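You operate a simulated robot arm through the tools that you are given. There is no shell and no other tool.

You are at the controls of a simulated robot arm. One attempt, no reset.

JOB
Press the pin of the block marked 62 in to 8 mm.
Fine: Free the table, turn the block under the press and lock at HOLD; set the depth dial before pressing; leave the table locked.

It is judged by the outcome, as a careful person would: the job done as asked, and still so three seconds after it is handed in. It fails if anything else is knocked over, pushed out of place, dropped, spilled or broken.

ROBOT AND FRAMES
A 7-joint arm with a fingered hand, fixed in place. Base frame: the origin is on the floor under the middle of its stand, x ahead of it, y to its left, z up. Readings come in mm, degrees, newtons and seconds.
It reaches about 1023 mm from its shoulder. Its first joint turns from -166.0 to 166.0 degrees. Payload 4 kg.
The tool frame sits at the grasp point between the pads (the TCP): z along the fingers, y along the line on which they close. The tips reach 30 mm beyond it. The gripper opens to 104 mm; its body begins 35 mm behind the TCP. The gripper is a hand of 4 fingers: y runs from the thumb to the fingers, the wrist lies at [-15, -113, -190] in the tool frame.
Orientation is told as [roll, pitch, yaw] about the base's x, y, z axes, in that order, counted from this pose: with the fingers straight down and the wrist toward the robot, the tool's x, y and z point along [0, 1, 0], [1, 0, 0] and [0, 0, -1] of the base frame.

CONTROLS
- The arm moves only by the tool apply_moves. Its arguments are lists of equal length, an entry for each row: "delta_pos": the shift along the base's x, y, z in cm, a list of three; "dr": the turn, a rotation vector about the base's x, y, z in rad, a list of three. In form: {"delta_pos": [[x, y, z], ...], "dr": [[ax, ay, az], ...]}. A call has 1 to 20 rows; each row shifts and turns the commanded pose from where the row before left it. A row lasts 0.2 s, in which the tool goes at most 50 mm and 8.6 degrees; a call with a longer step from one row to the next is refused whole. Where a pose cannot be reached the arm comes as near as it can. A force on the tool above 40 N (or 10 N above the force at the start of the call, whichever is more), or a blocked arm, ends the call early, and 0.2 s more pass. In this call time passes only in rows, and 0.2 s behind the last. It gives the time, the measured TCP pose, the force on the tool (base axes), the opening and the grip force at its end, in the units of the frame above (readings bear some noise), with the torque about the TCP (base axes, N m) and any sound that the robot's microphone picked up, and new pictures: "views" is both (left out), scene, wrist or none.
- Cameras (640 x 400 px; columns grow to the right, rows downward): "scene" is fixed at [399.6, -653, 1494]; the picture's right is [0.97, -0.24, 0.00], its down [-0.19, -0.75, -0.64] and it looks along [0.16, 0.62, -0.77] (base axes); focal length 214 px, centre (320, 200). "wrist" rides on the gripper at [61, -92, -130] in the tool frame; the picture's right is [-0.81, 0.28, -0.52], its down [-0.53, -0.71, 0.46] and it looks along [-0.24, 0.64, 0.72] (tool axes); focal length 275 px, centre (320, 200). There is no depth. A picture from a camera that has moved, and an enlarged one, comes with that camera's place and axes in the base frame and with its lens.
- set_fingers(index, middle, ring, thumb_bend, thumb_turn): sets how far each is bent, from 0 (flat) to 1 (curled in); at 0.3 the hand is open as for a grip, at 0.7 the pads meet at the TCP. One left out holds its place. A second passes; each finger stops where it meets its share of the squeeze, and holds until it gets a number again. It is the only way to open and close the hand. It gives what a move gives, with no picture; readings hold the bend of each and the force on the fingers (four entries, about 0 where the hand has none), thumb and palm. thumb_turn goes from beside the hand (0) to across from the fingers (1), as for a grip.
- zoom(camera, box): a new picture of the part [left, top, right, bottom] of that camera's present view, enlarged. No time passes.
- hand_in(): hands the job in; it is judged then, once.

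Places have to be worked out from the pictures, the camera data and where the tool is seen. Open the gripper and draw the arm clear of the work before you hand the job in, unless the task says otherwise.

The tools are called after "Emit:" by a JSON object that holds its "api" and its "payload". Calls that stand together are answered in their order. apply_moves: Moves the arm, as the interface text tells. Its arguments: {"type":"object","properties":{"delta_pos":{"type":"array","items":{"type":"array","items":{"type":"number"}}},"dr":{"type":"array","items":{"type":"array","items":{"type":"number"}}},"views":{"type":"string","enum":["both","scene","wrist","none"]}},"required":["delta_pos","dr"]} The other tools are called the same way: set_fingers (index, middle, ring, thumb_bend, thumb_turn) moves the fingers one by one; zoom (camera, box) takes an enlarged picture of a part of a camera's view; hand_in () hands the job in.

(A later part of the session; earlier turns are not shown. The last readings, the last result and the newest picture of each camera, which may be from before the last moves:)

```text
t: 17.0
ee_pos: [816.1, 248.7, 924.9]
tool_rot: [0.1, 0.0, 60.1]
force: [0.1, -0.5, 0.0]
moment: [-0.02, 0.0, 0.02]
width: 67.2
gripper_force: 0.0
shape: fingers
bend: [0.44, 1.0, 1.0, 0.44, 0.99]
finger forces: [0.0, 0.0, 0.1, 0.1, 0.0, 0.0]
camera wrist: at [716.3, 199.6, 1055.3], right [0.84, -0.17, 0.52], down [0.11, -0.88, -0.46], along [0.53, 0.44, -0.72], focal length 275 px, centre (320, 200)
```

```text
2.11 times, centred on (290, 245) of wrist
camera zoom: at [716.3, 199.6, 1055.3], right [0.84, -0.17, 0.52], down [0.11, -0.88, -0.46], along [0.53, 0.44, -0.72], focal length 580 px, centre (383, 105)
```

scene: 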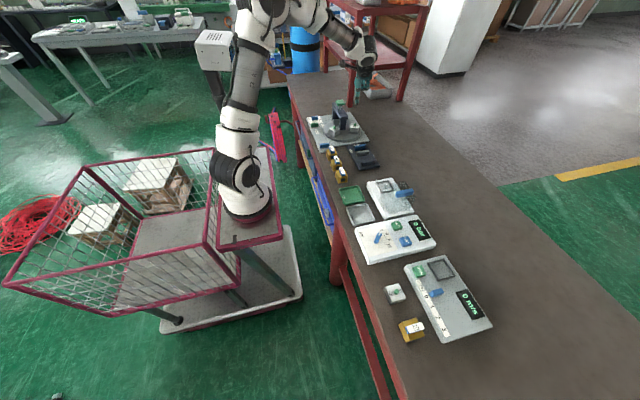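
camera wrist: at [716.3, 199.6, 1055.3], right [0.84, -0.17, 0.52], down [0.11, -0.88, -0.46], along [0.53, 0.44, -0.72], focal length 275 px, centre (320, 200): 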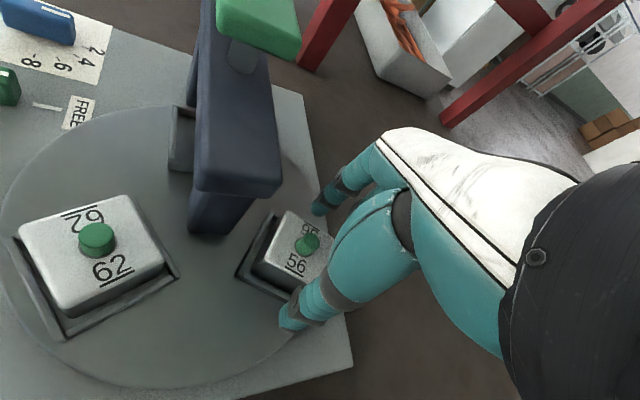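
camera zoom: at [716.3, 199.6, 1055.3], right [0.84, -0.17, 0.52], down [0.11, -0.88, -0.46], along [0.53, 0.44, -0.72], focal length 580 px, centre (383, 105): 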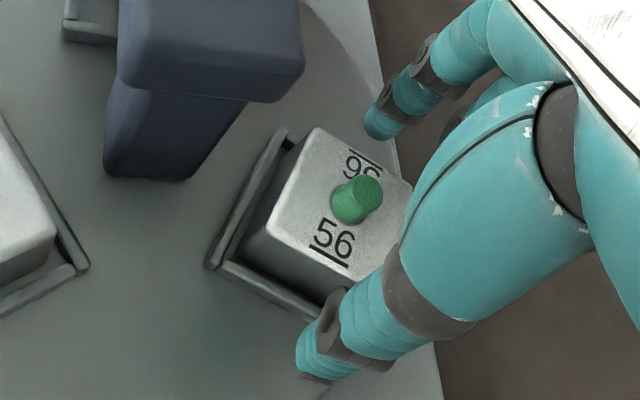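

Straddling looks right: thumb in front of the pocket rim, index behind. I recentre 2 mm and lower 20 mm so the tips reach just above the disc.

Emit:
{"api": "apply_moves", "payload": {"delta_pos": [[0.12, 0.2, -1.0], [0, 0, -1.0], [0, 0, 0]], "dr": [[0, 0, 0], [0, 0, 0], [0, 0, 0]], "views": "wrist"}}

Emit:
{"api": "zoom", "payload": {"camera": "scene", "box": [335, 100, 375, 140]}}

Emit:
{"api": "zoom", "payload": {"camera": "wrist", "box": [200, 150, 380, 340]}}

```text
t: 17.8
ee_pos: [817.7, 249.3, 905.6]
tool_rot: [0.0, 0.0, 60.1]
force: [-2.1, -0.4, 9.6]
moment: [0.38, -0.09, 0.06]
width: 67.5
gripper_force: 4.6
shape: fingers
bend: [0.44, 1.0, 1.0, 0.44, 0.99]
finger forces: [9.1, 0.0, 0.0, 0.0, 0.6, 0.1]
camera wrist: at [718.9, 200.6, 1035.3], right [0.84, -0.17, 0.52], down [0.11, -0.88, -0.46], along [0.53, 0.44, -0.72], focal length 275 px, centre (320, 200)
```

wrist: 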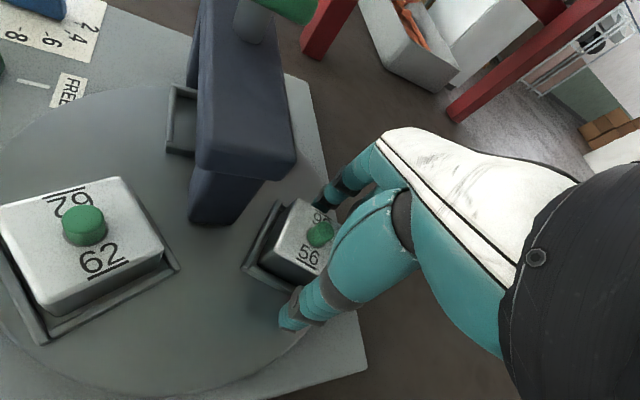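

```text
10.00 times, centred on (355, 120) of scene
camera zoom: at [399.6, -653.0, 1494.0], right [0.97, -0.24, 0.0], down [-0.19, -0.75, -0.64], along [0.16, 0.62, -0.77], focal length 2145 px, centre (-30, 1000)
```

zoom: 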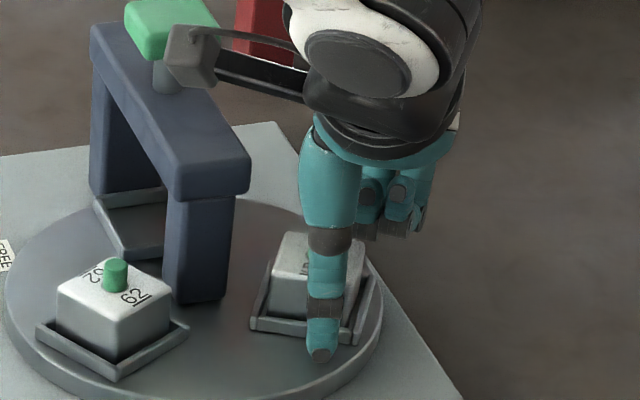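

```text
2.11 times, centred on (290, 245) of wrist
camera zoom: at [718.9, 200.6, 1035.3], right [0.84, -0.17, 0.52], down [0.11, -0.88, -0.46], along [0.53, 0.44, -0.72], focal length 580 px, centre (383, 105)
```

zoom: 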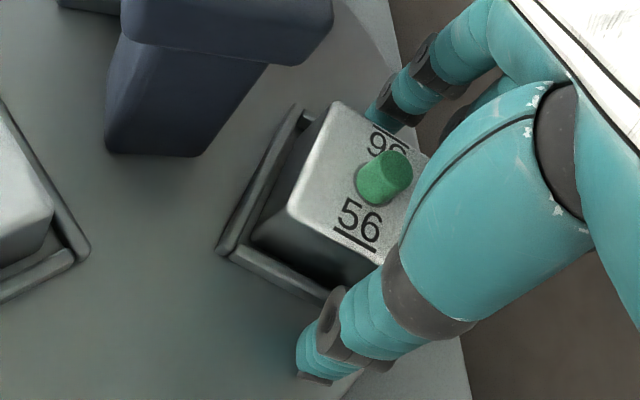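

The index tip touched the disc surface (9 N), so the disc top is at tip level with TCP z≈905. I raise 2.5 mm and narrow the straddle to just around the 52 mm pocket rim.

Emit:
{"api": "apply_moves", "payload": {"delta_pos": [[0, 0, 0.25], [0, 0, 0]], "dr": [[0, 0, 0], [0, 0, 0]], "views": "none"}}

Emit:
{"api": "set_fingers", "payload": {"index": 0.48, "thumb_bend": 0.48}}

Emit:
{"api": "zoom", "payload": {"camera": "scene", "box": [335, 100, 375, 140]}}

Emit:
{"api": "zoom", "payload": {"camera": "wrist", "box": [220, 170, 360, 330]}}

```text
t: 18.4
ee_pos: [817.5, 251.0, 907.0]
tool_rot: [0.0, 0.0, 60.1]
force: [0.3, 0.0, -0.5]
moment: [0.02, -0.01, 0.02]
width: 67.4
gripper_force: 0.5
shape: fingers
bend: [0.44, 1.0, 1.0, 0.44, 0.99]
finger forces: [0.2, 0.0, 0.0, 0.0, 0.0, 0.0]
```

```text
t: 19.4
ee_pos: [818.4, 250.0, 906.9]
tool_rot: [0.0, 0.0, 60.2]
force: [0.9, 0.4, -0.3]
moment: [0.05, 0.0, 0.05]
width: 58.5
gripper_force: 0.3
shape: fingers
bend: [0.48, 1.0, 1.0, 0.47, 1.0]
finger forces: [0.2, 0.0, 0.0, 0.0, 0.3, 0.0]
```

```text
10.00 times, centred on (355, 120) of scene
camera zoom: at [399.6, -653.0, 1494.0], right [0.97, -0.24, 0.0], down [-0.19, -0.75, -0.64], along [0.16, 0.62, -0.77], focal length 2145 px, centre (-30, 1000)
```

zoom: 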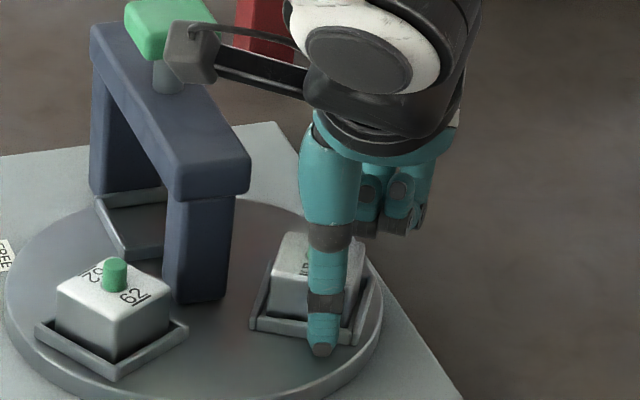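

```text
2.50 times, centred on (290, 250) of wrist
camera zoom: at [718.7, 200.8, 1036.9], right [0.84, -0.17, 0.52], down [0.11, -0.88, -0.46], along [0.53, 0.44, -0.72], focal length 688 px, centre (395, 75)
```

zoom: 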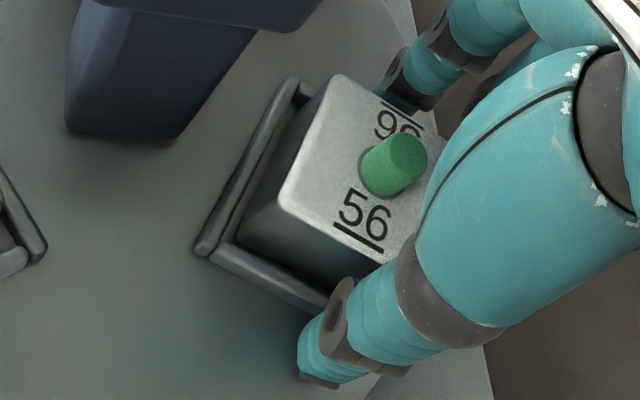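

The fingers closely straddle the pocket. I try the first 15° of the clockwise arc and check that the table follows.

Emit:
{"api": "apply_moves", "payload": {"delta_pos": [[-0.34, -0.528, 0], [-0.384, -0.498, 0], [-0.426, -0.461, 0], [-0.464, -0.423, 0]], "dr": [[0, 0, -0.0873], [0, 0, -0.0873], [0, 0, -0.0873], [0, 0, -0.0873]], "views": "wrist"}}

Emit:
{"api": "zoom", "payload": {"camera": "scene", "box": [330, 95, 380, 140]}}

Emit:
{"api": "zoom", "payload": {"camera": "wrist", "box": [220, 170, 360, 330]}}

```text
t: 20.4
ee_pos: [801.4, 228.5, 906.4]
tool_rot: [0.0, 0.0, 39.9]
force: [0.3, 0.6, 0.5]
moment: [-0.01, 0.01, 0.02]
width: 57.5
gripper_force: 0.3
shape: fingers
bend: [0.48, 1.0, 1.0, 0.48, 1.0]
finger forces: [0.1, 0.0, 0.1, 0.1, 0.2, 0.0]
camera wrist: at [691.8, 216.3, 1037.0], right [0.73, -0.44, 0.52], down [-0.2, -0.87, -0.46], along [0.65, 0.23, -0.72], focal length 275 px, centre (320, 200)
```

wrist: 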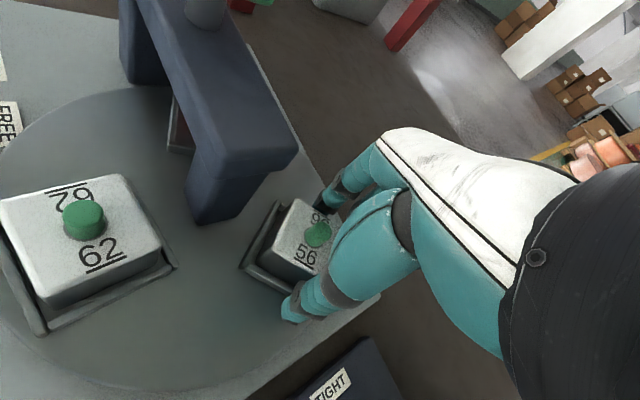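

```text
8.89 times, centred on (355, 118) of scene
camera zoom: at [399.6, -653.0, 1494.0], right [0.97, -0.24, 0.0], down [-0.19, -0.75, -0.64], along [0.16, 0.62, -0.77], focal length 1906 px, centre (9, 933)
```

zoom: 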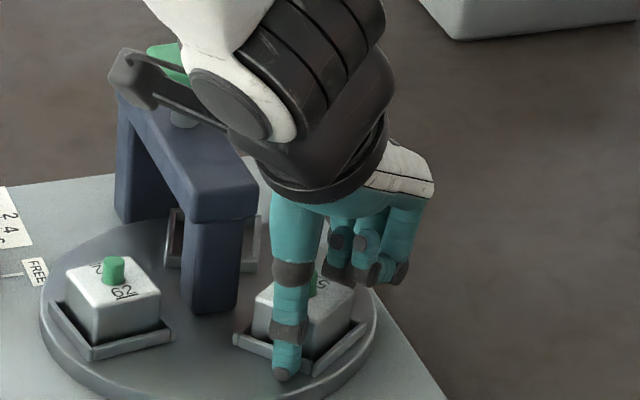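

```text
2.50 times, centred on (290, 250) of wrist
camera zoom: at [691.8, 216.3, 1037.0], right [0.73, -0.44, 0.52], down [-0.2, -0.87, -0.46], along [0.65, 0.23, -0.72], focal length 688 px, centre (395, 75)
```

zoom: 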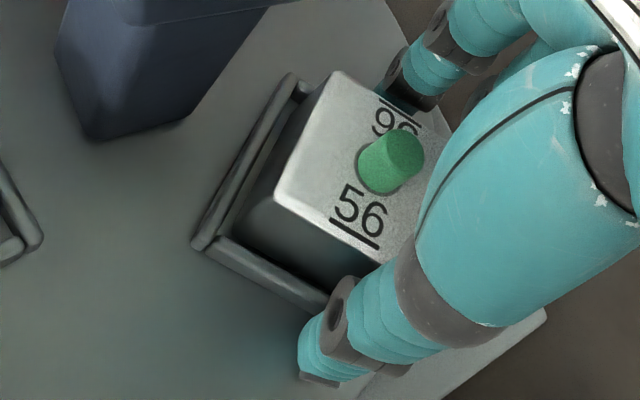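

The table follows the hand with almost no force. I continue the arc for the next 50°.

Emit:
{"api": "apply_moves", "payload": {"delta_pos": [[-0.5, -0.38, 0], [-0.531, -0.336, 0], [-0.558, -0.288, 0], [-0.581, -0.238, 0], [-0.6, -0.187, 0], [-0.614, -0.134, 0], [-0.622, -0.08, 0], [-0.628, -0.025, 0], [-0.627, 0.03, 0], [-0.623, 0.084, 0]], "dr": [[0, 0, -0.0873], [0, 0, -0.0873], [0, 0, -0.0873], [0, 0, -0.0873], [0, 0, -0.0873], [0, 0, -0.0873], [0, 0, -0.0873], [0, 0, -0.0873], [0, 0, -0.0873], [0, 0, -0.0873]], "views": "wrist"}}

Emit:
{"api": "zoom", "payload": {"camera": "scene", "box": [310, 90, 370, 145]}}

Emit:
{"api": "zoom", "payload": {"camera": "wrist", "box": [220, 170, 360, 330]}}

```text
t: 22.6
ee_pos: [796.7, 125.7, 917.1]
tool_rot: [1.4, -0.1, -19.9]
force: [-0.6, 0.2, -0.8]
moment: [-0.01, 0.01, -0.02]
width: 57.8
gripper_force: 0.1
shape: fingers
bend: [0.48, 1.0, 1.0, 0.48, 1.0]
finger forces: [0.0, 0.1, 0.0, 0.1, 0.0, 0.0]
stopped in row 10: the arm was blocked; the commanded pose is now the measured one
camera wrist: at [728.9, 212.0, 1048.7], right [-0.02, -0.87, 0.5], down [-0.85, -0.25, -0.47], along [0.53, -0.43, -0.73], focal length 275 px, centre (320, 200)
```

wrist: 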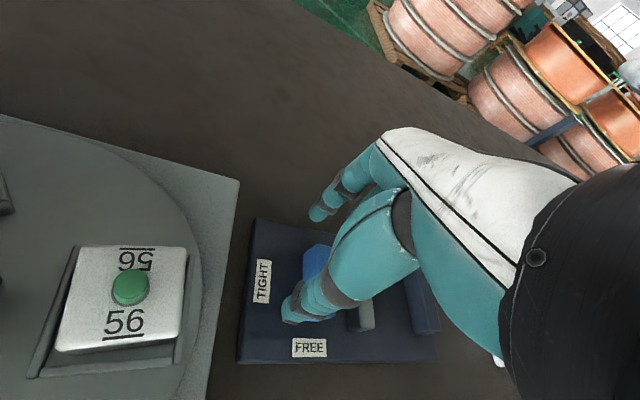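

```text
7.27 times, centred on (340, 118) of scene
camera zoom: at [399.6, -653.0, 1494.0], right [0.97, -0.24, 0.0], down [-0.19, -0.75, -0.64], along [0.16, 0.62, -0.77], focal length 1560 px, centre (174, 800)
```

zoom: 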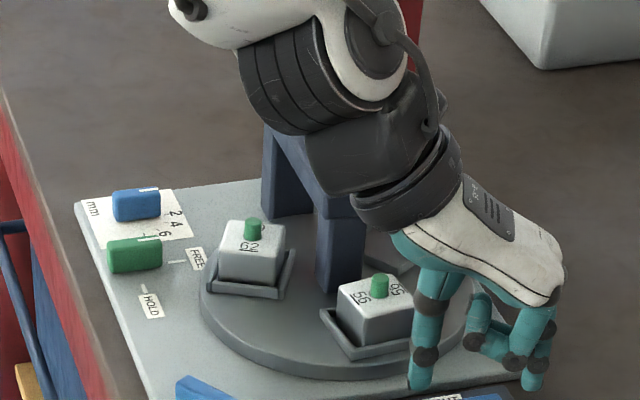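

```text
2.50 times, centred on (290, 250) of wrist
camera zoom: at [728.9, 212.0, 1048.7], right [-0.02, -0.87, 0.5], down [-0.85, -0.25, -0.47], along [0.53, -0.43, -0.73], focal length 688 px, centre (395, 75)
```

zoom: 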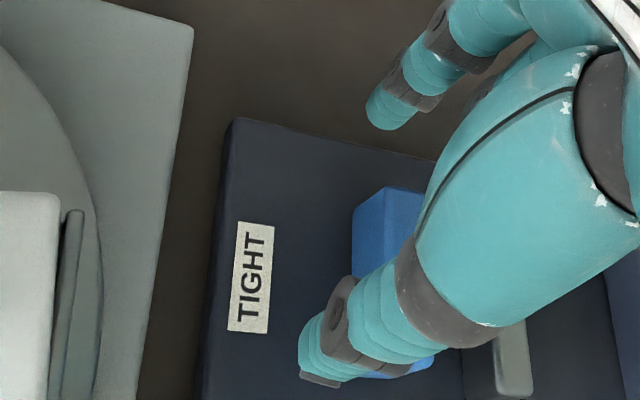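

The arm deviated: near yaw −20° it hit a reach/joint limit and swung outward off the pocket, now hovering over the neighbouring vise. Before moving I check whether anything was touched.

Emit:
{"api": "zoom", "payload": {"camera": "scene", "box": [325, 115, 395, 185]}}

Emit:
{"api": "zoom", "payload": {"camera": "scene", "box": [345, 130, 390, 175]}}

Emit:
{"api": "zoom", "payload": {"camera": "wrist", "box": [220, 180, 460, 380]}}

```text
5.71 times, centred on (360, 150) of scene
camera zoom: at [399.6, -653.0, 1494.0], right [0.97, -0.24, 0.0], down [-0.19, -0.75, -0.64], along [0.16, 0.62, -0.77], focal length 1226 px, centre (91, 486)
```

zoom: 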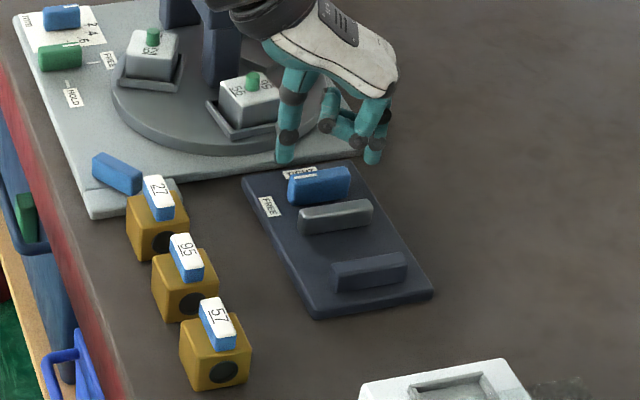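

```text
8.89 times, centred on (368, 152) of scene
camera zoom: at [399.6, -653.0, 1494.0], right [0.97, -0.24, 0.0], down [-0.19, -0.75, -0.64], along [0.16, 0.62, -0.77], focal length 1906 px, centre (-102, 622)
```

zoom: 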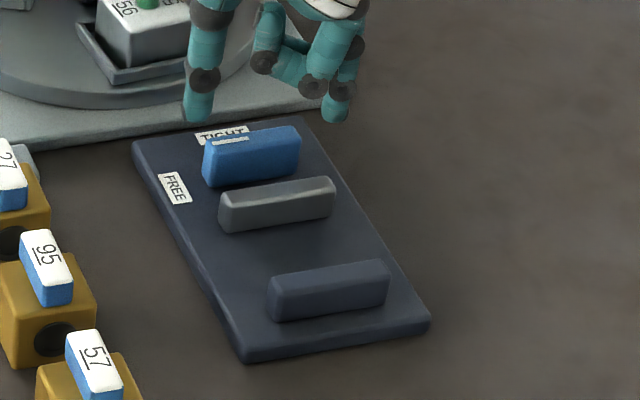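

```text
2.00 times, centred on (340, 280) of wrist
camera zoom: at [728.9, 212.0, 1048.7], right [-0.02, -0.87, 0.5], down [-0.85, -0.25, -0.47], along [0.53, -0.43, -0.73], focal length 551 px, centre (280, 40)
```

zoom: 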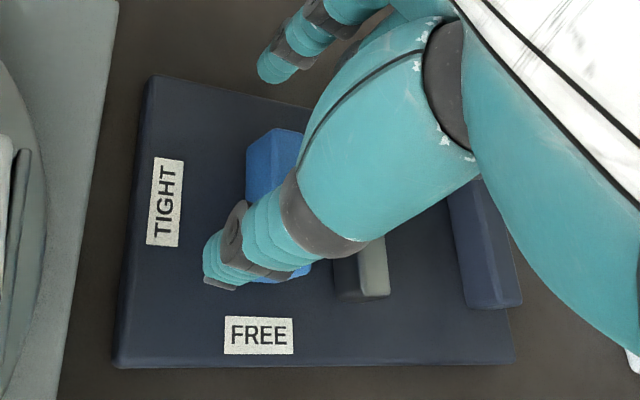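

Nothing at the vise was disturbed, and the corner blue bar has rotated together with the table, so it's evidently the table's crank handle. I lift straight up clear and look again.

Emit:
{"api": "apply_moves", "payload": {"delta_pos": [[0, 0, 3], [0, 0, 4], [0, 0, 4], [-1, 2, 3], [-2, 2, 2], [0, 0, 0]], "dr": [[0, 0, 0], [0, 0, 0.05], [-0.0244, 0, 0.1], [0, 0, 0.13], [0, 0, 0.13], [0, 0, 0]], "views": "both"}}

Emit:
{"api": "zoom", "payload": {"camera": "scene", "box": [300, 95, 370, 165]}}

Emit:
{"api": "zoom", "payload": {"camera": "scene", "box": [315, 135, 350, 165]}}

```text
t: 24.0
ee_pos: [766.5, 166.1, 1078.1]
tool_rot: [0.2, -0.4, 3.5]
force: [-0.8, 0.1, 0.4]
moment: [0.0, 0.04, 0.0]
width: 57.4
gripper_force: 0.0
shape: fingers
bend: [0.48, 1.0, 1.0, 0.48, 1.0]
finger forces: [0.1, 0.1, 0.1, 0.0, 0.0, 0.0]
camera wrist: at [669.7, 220.5, 1207.0], right [0.32, -0.79, 0.52], down [-0.68, -0.58, -0.46], along [0.66, -0.2, -0.72], focal length 275 px, centre (320, 200)
```

scene: 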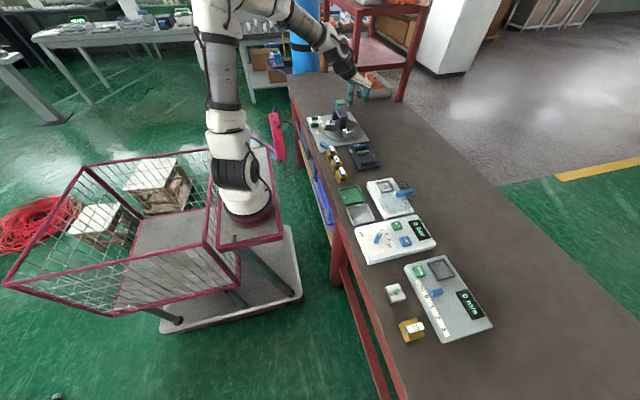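
wrist: 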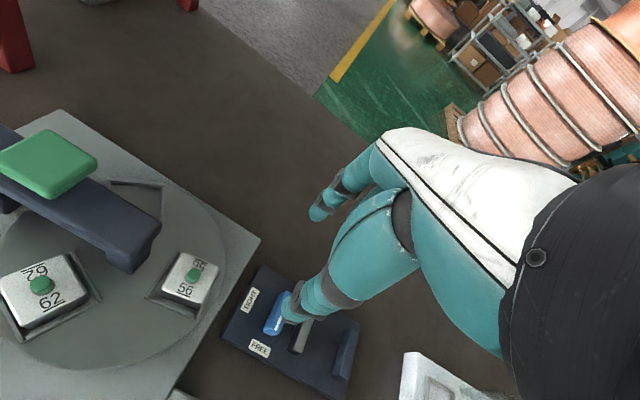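

```text
5.71 times, centred on (335, 130) of scene
camera zoom: at [399.6, -653.0, 1494.0], right [0.97, -0.24, 0.0], down [-0.19, -0.75, -0.64], along [0.16, 0.62, -0.77], focal length 1226 px, centre (234, 600)
```

zoom: 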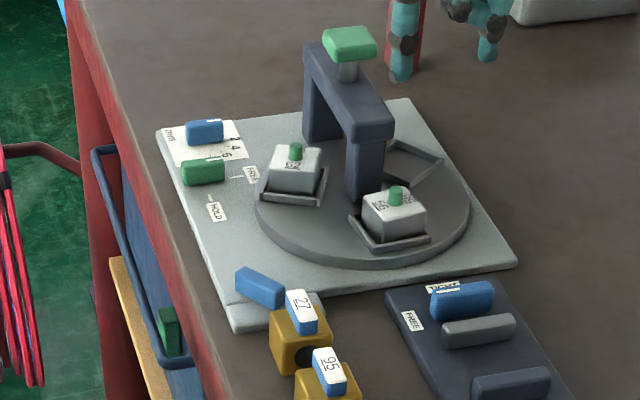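

```text
13.33 times, centred on (332, 150) of scene
camera zoom: at [399.6, -653.0, 1494.0], right [0.97, -0.24, 0.0], down [-0.19, -0.75, -0.64], along [0.16, 0.62, -0.77], focal length 2860 px, centre (153, 867)
```

zoom: 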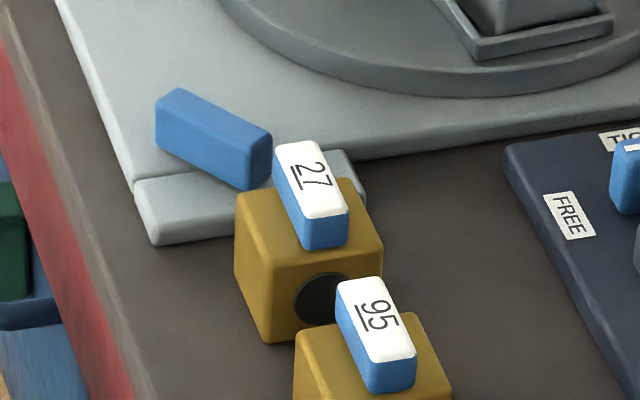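

The crank bar and table both turned about −52° (1:1); 62 is now at about 157° and must reach 90°, so roughly 67° clockwise remains. I avoid the bad wrist range by keeping yaw near 50° and pushing the 56 pocket rim with the index alone. First I tuck the thumb and reposition while still high.

Emit:
{"api": "set_fingers", "payload": {"index": 0.44, "thumb_bend": 1.0}}

Emit:
{"api": "apply_moves", "payload": {"delta_pos": [[0.3, 0.4, 0], [0.3, 0.4, 0], [0.3, 0.4, 0], [0.3, 0.4, 0], [0.4, 0.5, -1], [0.4, 0.5, -2], [0.3, 0.4, -2], [0, 0, 0]], "dr": [[0, 0, 0.116], [0, 0, 0.116], [0, 0, 0.116], [0, 0, 0.116], [0, 0, 0.116], [0, 0, 0.116], [0, 0, 0.116], [0, 0, 0]], "views": "both"}}

Emit:
{"api": "zoom", "payload": {"camera": "scene", "box": [320, 80, 380, 140]}}

```text
t: 25.0
ee_pos: [766.8, 166.2, 1077.0]
tool_rot: [0.2, -0.5, 3.5]
force: [-0.3, 0.7, -0.5]
moment: [0.02, -0.01, -0.02]
width: 18.8
gripper_force: 0.1
shape: fingers
bend: [0.4, 1.0, 1.0, 0.94, 1.0]
finger forces: [0.0, 0.0, 0.0, 0.1, 0.0, 0.0]
```

```text
t: 26.8
ee_pos: [787.6, 198.8, 1027.7]
tool_rot: [0.0, -0.5, 50.2]
force: [-0.5, -0.5, -1.0]
moment: [-0.03, 0.04, 0.05]
width: 18.8
gripper_force: 0.1
shape: fingers
bend: [0.4, 1.0, 1.0, 0.94, 1.0]
finger forces: [0.1, 0.1, 0.0, 0.1, 0.0, 0.0]
camera wrist: at [680.9, 165.7, 1156.9], right [0.8, -0.31, 0.52], down [-0.05, -0.89, -0.46], along [0.6, 0.34, -0.72], focal length 275 px, centre (320, 200)
```

scene: 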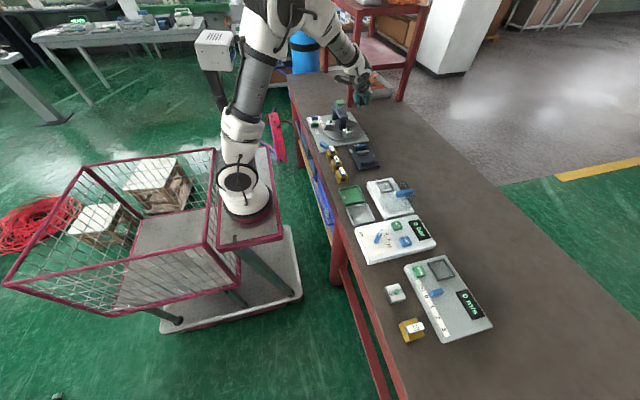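
wrist: 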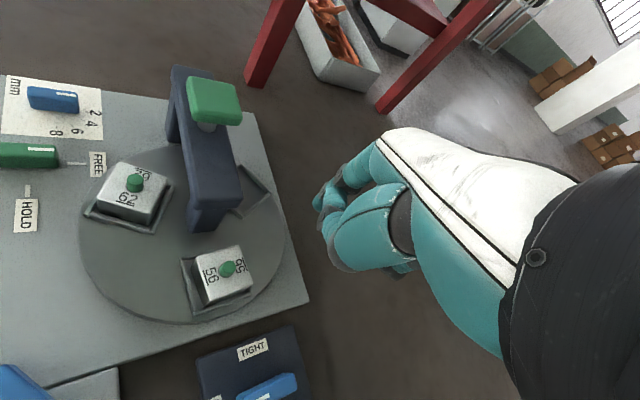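

```text
6.67 times, centred on (350, 110) of scene
camera zoom: at [399.6, -653.0, 1494.0], right [0.97, -0.24, 0.0], down [-0.19, -0.75, -0.64], along [0.16, 0.62, -0.77], focal length 1430 px, centre (120, 800)
```

zoom: 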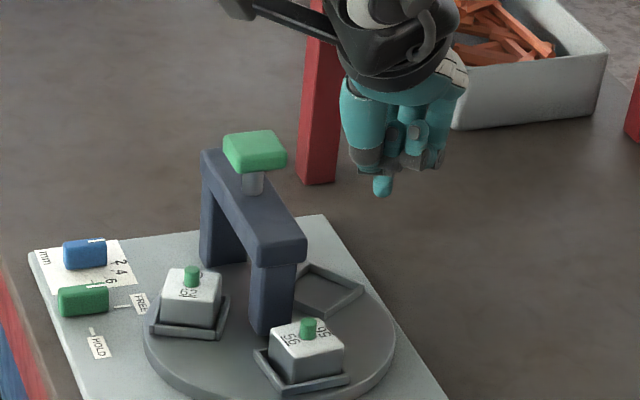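

The table is at about −51°, and the index is the only low-hanging finger. I lower over the clear disc area on the +x side of the 56 pocket, stopping short to check.

Emit:
{"api": "apply_moves", "payload": {"delta_pos": [[0, -0.7, -3], [0, -0.7, -3], [0, 0, -3], [0, 0, 0]], "dr": [[0, 0, 0], [0, 0, 0], [0, 0, 0], [0, 0, 0]], "views": "wrist"}}

Emit:
{"api": "zoom", "payload": {"camera": "scene", "box": [330, 95, 380, 145]}}

Emit:
{"api": "zoom", "payload": {"camera": "wrist", "box": [160, 150, 380, 340]}}

```text
t: 27.8
ee_pos: [790.0, 181.4, 938.2]
tool_rot: [0.0, -0.5, 50.0]
force: [-0.8, 0.4, -0.5]
moment: [-0.02, 0.01, 0.01]
width: 19.1
gripper_force: 0.0
shape: fingers
bend: [0.4, 1.0, 1.0, 0.94, 1.0]
finger forces: [0.0, 0.1, 0.0, 0.1, 0.0, 0.1]
camera wrist: at [682.0, 149.0, 1067.6], right [0.8, -0.31, 0.52], down [-0.05, -0.89, -0.46], along [0.6, 0.34, -0.72], focal length 275 px, centre (320, 200)
```

wrist: 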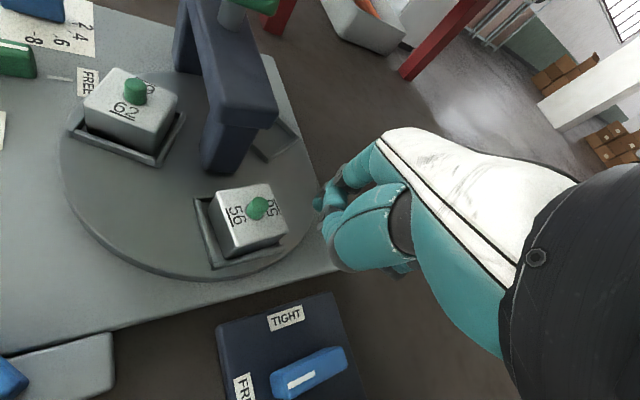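

```text
8.00 times, centred on (355, 120) of scene
camera zoom: at [399.6, -653.0, 1494.0], right [0.97, -0.24, 0.0], down [-0.19, -0.75, -0.64], along [0.16, 0.62, -0.77], focal length 1716 px, centre (40, 840)
```

zoom: 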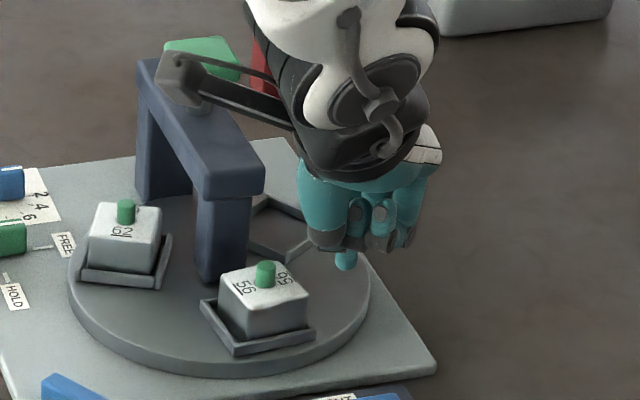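

```text
2.11 times, centred on (270, 245) of wrist
camera zoom: at [682.0, 149.0, 1067.6], right [0.8, -0.31, 0.52], down [-0.05, -0.89, -0.46], along [0.6, 0.34, -0.72], focal length 580 px, centre (425, 105)
```

zoom: 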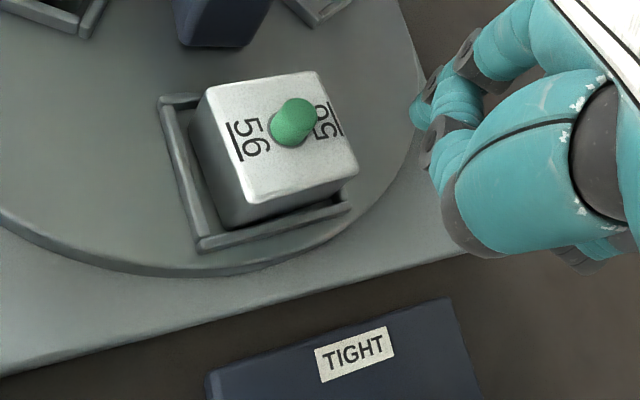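

Index tip is about 16 mm clear of the pocket's trailing rim. I lower it to just above the disc surface.

Emit:
{"api": "apply_moves", "payload": {"delta_pos": [[0, 0, -1.5], [0, 0, -1.3], [0, 0, 0]], "dr": [[0, 0, 0], [0, 0, 0], [0, 0, 0]], "views": "wrist"}}

Emit:
{"api": "zoom", "payload": {"camera": "scene", "box": [335, 105, 375, 145]}}

Emit:
{"api": "zoom", "payload": {"camera": "wrist", "box": [160, 150, 380, 340]}}

```text
t: 28.6
ee_pos: [788.9, 181.5, 910.3]
tool_rot: [0.1, -0.6, 50.0]
force: [-0.7, -0.1, -0.6]
moment: [0.0, -0.01, 0.02]
width: 19.1
gripper_force: 0.1
shape: fingers
bend: [0.4, 1.0, 1.0, 0.94, 1.0]
finger forces: [0.0, 0.0, 0.0, 0.0, 0.1, 0.0]
camera wrist: at [681.3, 150.1, 1040.0], right [0.8, -0.31, 0.52], down [-0.05, -0.89, -0.46], along [0.6, 0.34, -0.72], focal length 275 px, centre (320, 200)
```

wrist: 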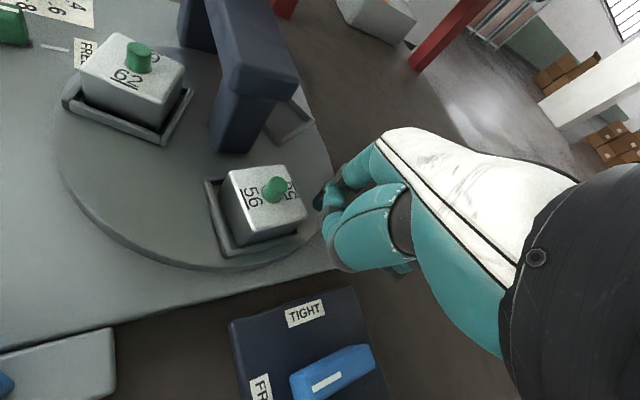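

```text
10.00 times, centred on (355, 125) of scene
camera zoom: at [399.6, -653.0, 1494.0], right [0.97, -0.24, 0.0], down [-0.19, -0.75, -0.64], along [0.16, 0.62, -0.77], focal length 2145 px, centre (-30, 950)
```

zoom: 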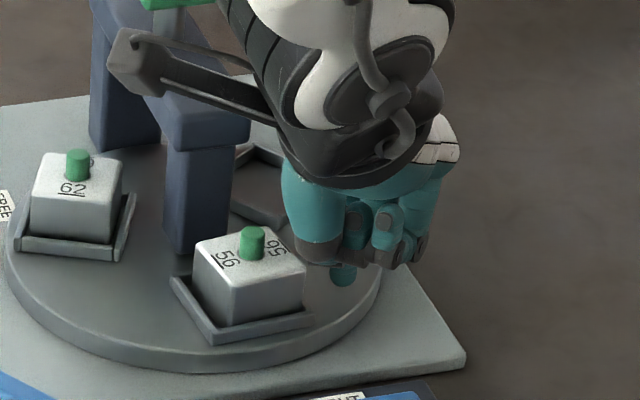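

```text
2.11 times, centred on (270, 245) of wrist
camera zoom: at [681.3, 150.1, 1040.0], right [0.8, -0.31, 0.52], down [-0.05, -0.89, -0.46], along [0.6, 0.34, -0.72], focal length 580 px, centre (425, 105)
```

zoom: 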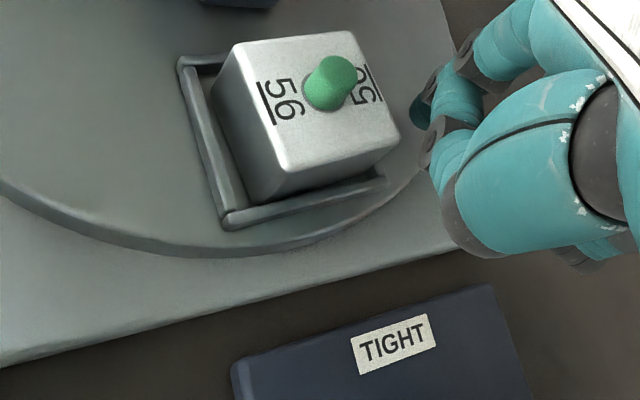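

The index tip is just over the disc beside the pocket. I lower 3 mm more, close the gap, and push the first ~18° clockwise.

Emit:
{"api": "apply_moves", "payload": {"delta_pos": [[-0.5, 0, -0.3], [-0.5, -0.06, 0], [-0.53, -0.06, 0], [-0.494, -0.317, 0], [-0.516, -0.278, 0], [-0.537, -0.236, 0], [-0.554, -0.194, 0], [0, 0, 0]], "dr": [[0, 0, 0], [0, 0, 0], [0, 0, 0], [0, 0, 0], [0, 0, 0], [0, 0, 0], [0, 0, 0], [0, 0, 0]], "views": "wrist"}}

Emit:
{"api": "zoom", "payload": {"camera": "scene", "box": [325, 100, 375, 150]}}

Emit:
{"api": "zoom", "payload": {"camera": "wrist", "box": [160, 150, 380, 340]}}

```text
t: 30.4
ee_pos: [753.5, 169.0, 906.9]
tool_rot: [0.1, -0.4, 50.0]
force: [0.3, 0.7, -0.8]
moment: [0.01, 0.01, -0.03]
width: 19.2
gripper_force: 0.0
shape: fingers
bend: [0.4, 1.0, 1.0, 0.94, 1.0]
finger forces: [0.1, 0.1, 0.0, 0.0, 0.0, 0.0]
camera wrist: at [646.9, 137.0, 1036.3], right [0.8, -0.31, 0.52], down [-0.05, -0.89, -0.46], along [0.6, 0.34, -0.72], focal length 275 px, centre (320, 200)
```

wrist: 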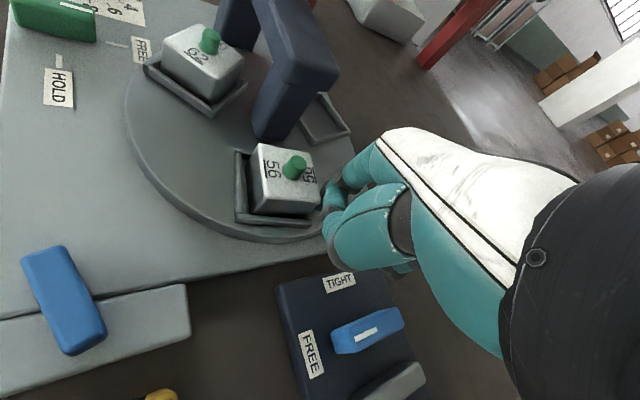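

```text
8.00 times, centred on (350, 125) of scene
camera zoom: at [399.6, -653.0, 1494.0], right [0.97, -0.24, 0.0], down [-0.19, -0.75, -0.64], along [0.16, 0.62, -0.77], focal length 1716 px, centre (80, 800)
```

zoom: 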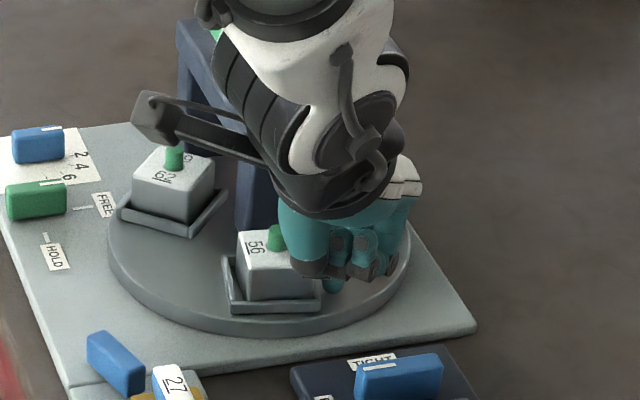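

```text
2.11 times, centred on (270, 245) of wrist
camera zoom: at [646.9, 137.0, 1036.3], right [0.8, -0.31, 0.52], down [-0.05, -0.89, -0.46], along [0.6, 0.34, -0.72], focal length 580 px, centre (425, 105)
```

zoom: 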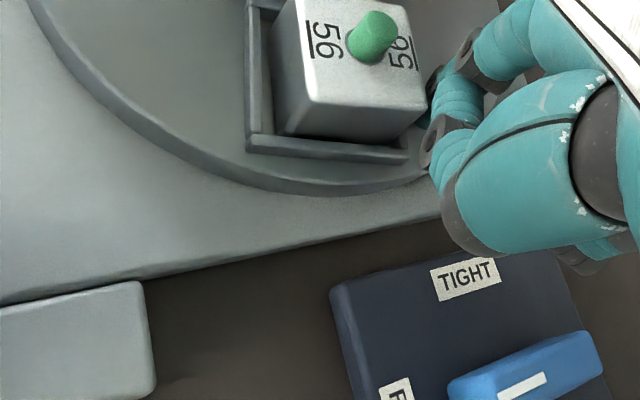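

The table is following the index push smoothly. I continue the arc for about 31° more.

Emit:
{"api": "apply_moves", "payload": {"delta_pos": [[-0.567, -0.149, 0], [-0.577, -0.104, 0], [-0.584, -0.059, 0], [-0.586, -0.013, 0], [-0.586, 0.033, 0], [-0.581, 0.079, 0], [-0.573, 0.125, 0], [0, 0, 0]], "dr": [[0, 0, 0], [0, 0, 0], [0, 0, 0], [0, 0, 0], [0, 0, 0], [0, 0, 0], [0, 0, 0], [0, 0, 0]], "views": "wrist"}}

Emit:
{"api": "zoom", "payload": {"camera": "scene", "box": [315, 95, 375, 155]}}

Emit:
{"api": "zoom", "payload": {"camera": "wrist", "box": [160, 130, 380, 320]}}

```text
t: 32.2
ee_pos: [713.1, 170.0, 907.0]
tool_rot: [0.1, -0.5, 50.0]
force: [0.5, -0.5, 0.3]
moment: [0.0, -0.01, 0.01]
width: 19.3
gripper_force: 0.0
shape: fingers
bend: [0.4, 1.0, 1.0, 0.94, 1.0]
finger forces: [0.1, 0.1, 0.0, 0.1, 0.0, 0.0]
camera wrist: at [605.2, 138.0, 1037.1], right [0.8, -0.31, 0.52], down [-0.05, -0.89, -0.46], along [0.6, 0.34, -0.72], focal length 275 px, centre (320, 200)
```

wrist: 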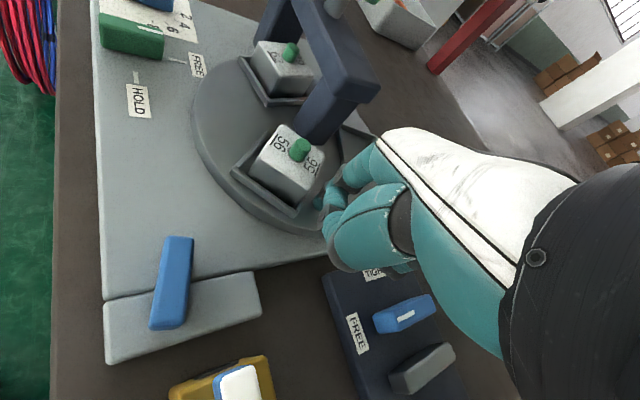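

```text
6.67 times, centred on (345, 125) of scene
camera zoom: at [399.6, -653.0, 1494.0], right [0.97, -0.24, 0.0], down [-0.19, -0.75, -0.64], along [0.16, 0.62, -0.77], focal length 1430 px, centre (153, 700)
```

zoom: 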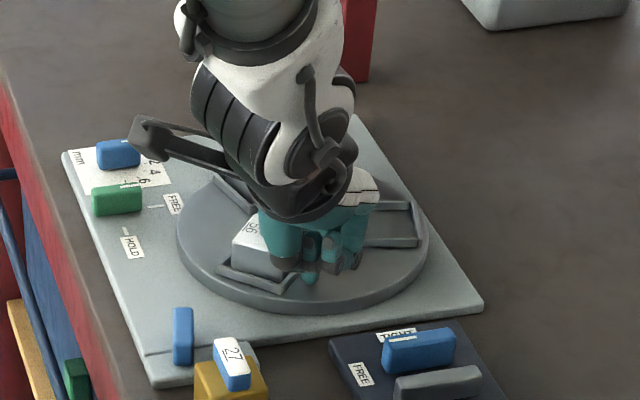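

```text
2.11 times, centred on (270, 225) of wrist
camera zoom: at [605.2, 138.0, 1037.1], right [0.8, -0.31, 0.52], down [-0.05, -0.89, -0.46], along [0.6, 0.34, -0.72], focal length 580 px, centre (425, 147)
```

zoom: 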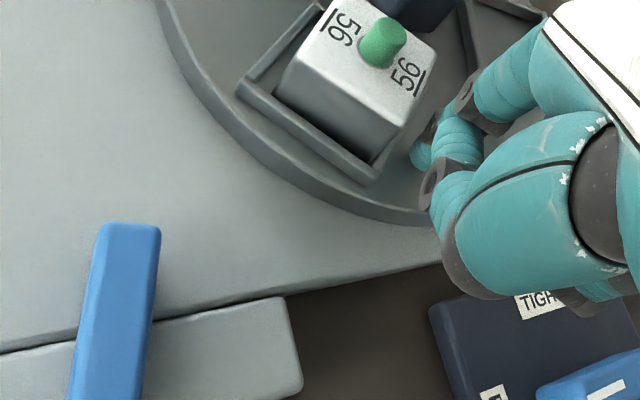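

The table is at about −103°; roughly 17° remain. I push another 13.5° then measure finely.

Emit:
{"api": "apply_moves", "payload": {"delta_pos": [[-0.562, 0.169, 0], [-0.547, 0.213, 0], [-0.528, 0.254, 0], [0, 0, 0]], "dr": [[0, 0, 0], [0, 0, 0], [0, 0, 0], [0, 0, 0]], "views": "wrist"}}

Emit:
{"api": "zoom", "payload": {"camera": "scene", "box": [310, 95, 370, 155]}}

Emit:
{"api": "zoom", "payload": {"camera": "wrist", "box": [160, 80, 380, 270]}}

Emit:
{"api": "zoom", "payload": {"camera": "scene", "box": [318, 135, 348, 160]}}

```text
t: 33.2
ee_pos: [696.2, 173.6, 907.5]
tool_rot: [0.1, -0.4, 50.1]
force: [-0.4, 0.1, 1.4]
moment: [0.02, 0.01, 0.0]
width: 19.3
gripper_force: 0.0
shape: fingers
bend: [0.4, 1.0, 1.0, 0.94, 1.0]
finger forces: [0.0, 0.0, 0.0, 0.0, 0.0, 0.0]
camera wrist: at [590.1, 142.4, 1036.8], right [0.8, -0.31, 0.52], down [-0.05, -0.89, -0.46], along [0.6, 0.34, -0.72], focal length 275 px, centre (320, 200)
```

wrist: 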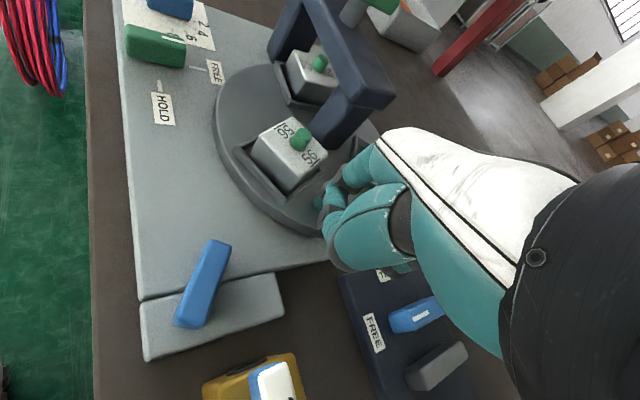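

```text
6.67 times, centred on (340, 125) of scene
camera zoom: at [399.6, -653.0, 1494.0], right [0.97, -0.24, 0.0], down [-0.19, -0.75, -0.64], along [0.16, 0.62, -0.77], focal length 1430 px, centre (187, 700)
```

zoom: 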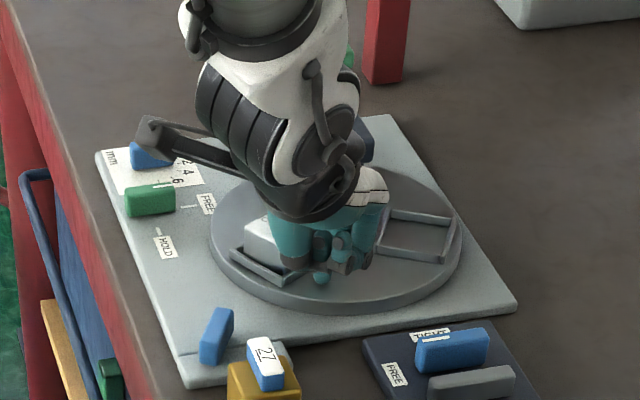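

```text
2.11 times, centred on (270, 175) of wrist
camera zoom: at [590.1, 142.4, 1036.8], right [0.8, -0.31, 0.52], down [-0.05, -0.89, -0.46], along [0.6, 0.34, -0.72], focal length 580 px, centre (425, 253)
```

zoom: 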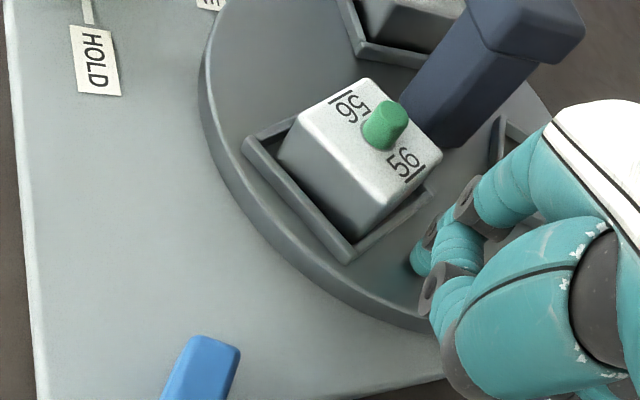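

```text
16.00 times, centred on (333, 148) of scene
camera zoom: at [399.6, -653.0, 1494.0], right [0.97, -0.24, 0.0], down [-0.19, -0.75, -0.64], along [0.16, 0.62, -0.77], focal length 3432 px, centre (112, 1040)
```

zoom: 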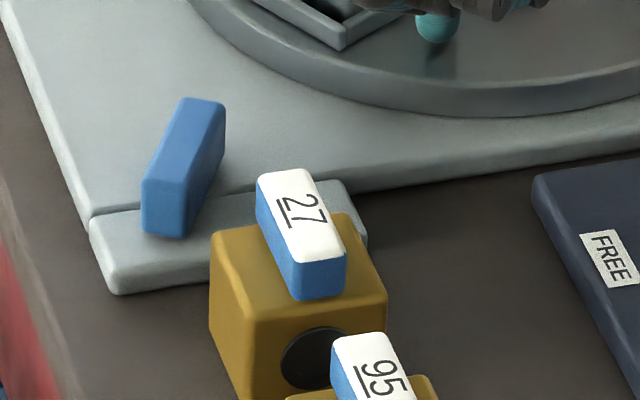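

The crank bar measures ≈60° (i.e. −120° of travel), so the table looks at the indexed position. I lift straight off and move back toward the HOLD knob side so I can verify the alignment.

Emit:
{"api": "apply_moves", "payload": {"delta_pos": [[0, 0, 2], [0, 0, 4], [0, 0, 4.5], [-1, 2.0, 4.5], [-1.5, 3, 0], [-1.5, 3, 0], [-1.5, 3, 0], [-1.5, 3, 0], [0, 0, 0]], "dr": [[0, 0, 0], [0, 0, 0], [0, 0, 0], [0, 0, 0.14], [0, 0, 0.14], [0, 0, 0.14], [0, 0, 0.14], [0, 0, 0.138], [0, 0, 0]], "views": "wrist"}}

Emit:
{"api": "zoom", "payload": {"camera": "scene", "box": [310, 90, 370, 150]}}

Emit:
{"api": "zoom", "payload": {"camera": "scene", "box": [328, 95, 368, 135]}}

```text
refused: row 4 steps farther than a row can; nothing moved
```

```text
6.67 times, centred on (340, 120) of scene
camera zoom: at [399.6, -653.0, 1494.0], right [0.97, -0.24, 0.0], down [-0.19, -0.75, -0.64], along [0.16, 0.62, -0.77], focal length 1430 px, centre (187, 733)
```

zoom: 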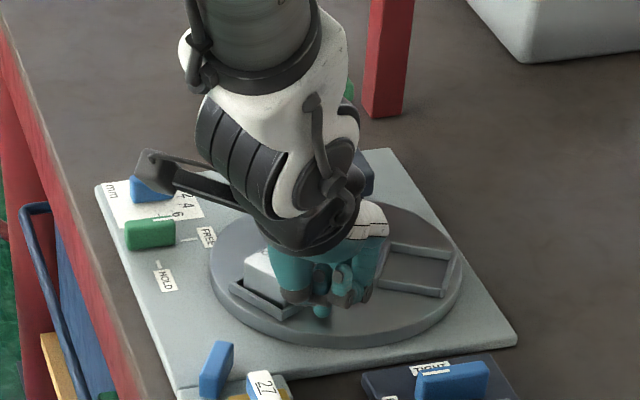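

```text
10.00 times, centred on (348, 115) of scene
camera zoom: at [399.6, -653.0, 1494.0], right [0.97, -0.24, 0.0], down [-0.19, -0.75, -0.64], along [0.16, 0.62, -0.77], focal length 2145 px, centre (40, 1050)
```

zoom: 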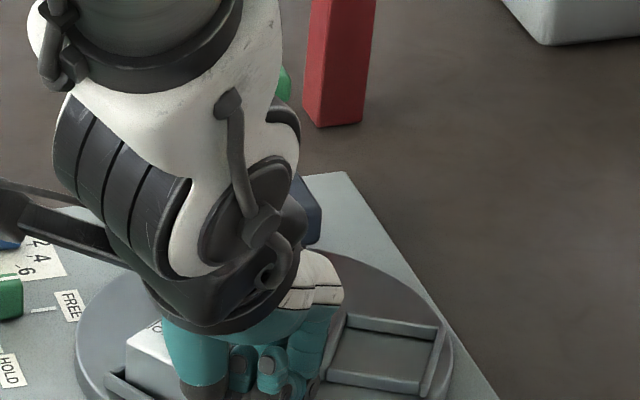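

One row was slightly too long, so nothing moved. I repeat the lift with smaller steps.

Emit:
{"api": "apply_moves", "payload": {"delta_pos": [[0, 0, 2], [0, 0, 4], [0, 0, 4.5], [-0.5, 1.0, 4.5], [-1.5, 3, 0], [-1.5, 3, 0], [-1.5, 3, 0], [-1.5, 3, 0], [-0.5, 1, 0], [0, 0, 0]], "dr": [[0, 0, 0], [0, 0, 0], [0, 0, 0], [0, 0, 0.14], [0, 0, 0.14], [0, 0, 0.14], [0, 0, 0.14], [0, 0, 0.138], [0, 0, 0], [0, 0, 0]], "views": "wrist"}}

Emit:
{"api": "zoom", "payload": {"camera": "scene", "box": [310, 90, 370, 150]}}

Emit:
{"api": "zoom", "payload": {"camera": "scene", "box": [328, 95, 368, 135]}}

```text
t: 35.4
ee_pos: [626.3, 315.9, 1056.5]
tool_rot: [0.0, -0.5, 90.1]
force: [0.2, -0.4, 0.5]
moment: [0.01, 0.0, -0.01]
width: 19.4
gripper_force: 0.0
shape: fingers
bend: [0.4, 1.0, 1.0, 0.94, 1.0]
finger forces: [0.0, 0.0, 0.0, 0.1, 0.0, 0.0]
camera wrist: at [565.8, 222.4, 1186.5], right [0.81, 0.27, 0.52], down [0.53, -0.71, -0.46], along [0.24, 0.65, -0.72], focal length 275 px, centre (320, 200)
```

wrist: 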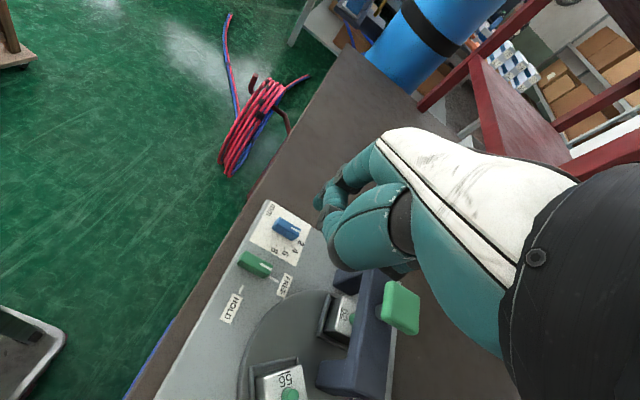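

```text
6.67 times, centred on (340, 120) of scene
camera zoom: at [399.6, -653.0, 1494.0], right [0.97, -0.24, 0.0], down [-0.19, -0.75, -0.64], along [0.16, 0.62, -0.77], focal length 1430 px, centre (187, 733)
```

zoom: 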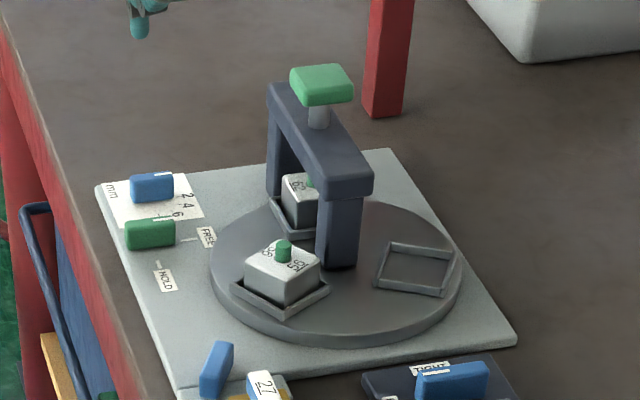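

```text
10.00 times, centred on (348, 115) of scene
camera zoom: at [399.6, -653.0, 1494.0], right [0.97, -0.24, 0.0], down [-0.19, -0.75, -0.64], along [0.16, 0.62, -0.77], focal length 2145 px, centre (40, 1050)
```

zoom: 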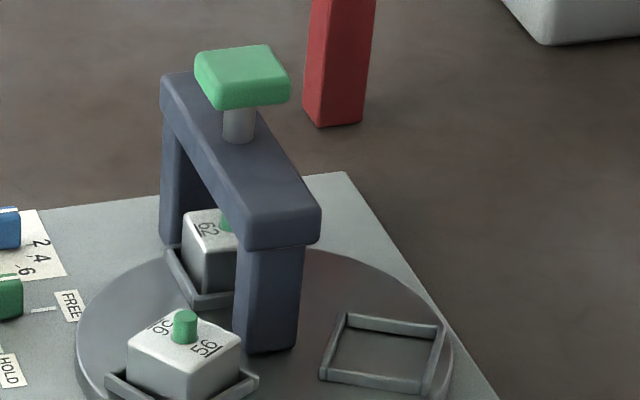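

I compare with the initial picture using the identical zoom box: at index, the 56 pocket should sit exactly where the 62 pocket originally was.

Emit:
{"api": "zoom", "payload": {"camera": "scene", "box": [325, 118, 365, 143]}}

Emit:
{"api": "zoom", "payload": {"camera": "scene", "box": [330, 103, 355, 128]}}

Emit:
{"api": "zoom", "payload": {"camera": "wrist", "box": [220, 250, 440, 400]}}

```text
16.00 times, centred on (345, 130) of scene
camera zoom: at [399.6, -653.0, 1494.0], right [0.97, -0.24, 0.0], down [-0.19, -0.75, -0.64], along [0.16, 0.62, -0.77], focal length 3432 px, centre (-80, 1312)
```

zoom: 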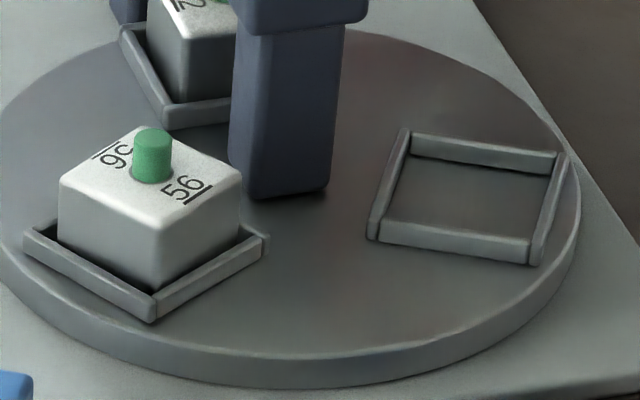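

```text
16.00 times, centred on (342, 116) of scene
camera zoom: at [399.6, -653.0, 1494.0], right [0.97, -0.24, 0.0], down [-0.19, -0.75, -0.64], along [0.16, 0.62, -0.77], focal length 3432 px, centre (-40, 1552)
```

zoom: 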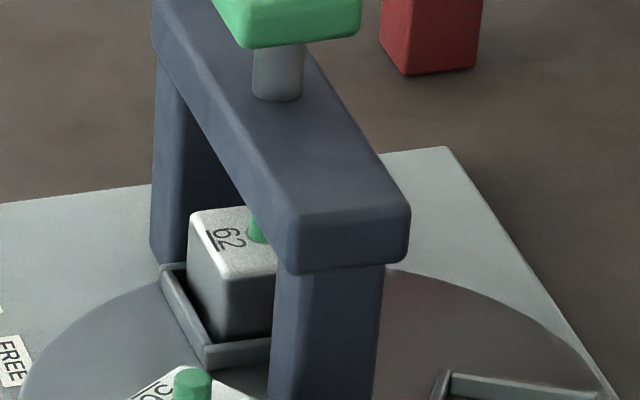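

```text
2.67 times, centred on (330, 325) of wrist
camera zoom: at [565.8, 222.4, 1186.5], right [0.81, 0.27, 0.52], down [0.53, -0.71, -0.46], along [0.24, 0.65, -0.72], focal length 734 px, centre (293, -133)
```

zoom: 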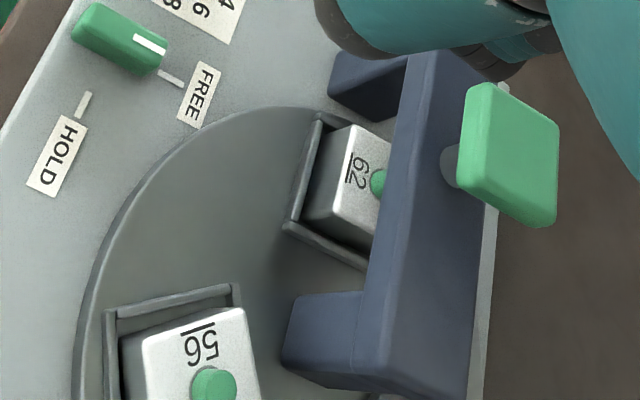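

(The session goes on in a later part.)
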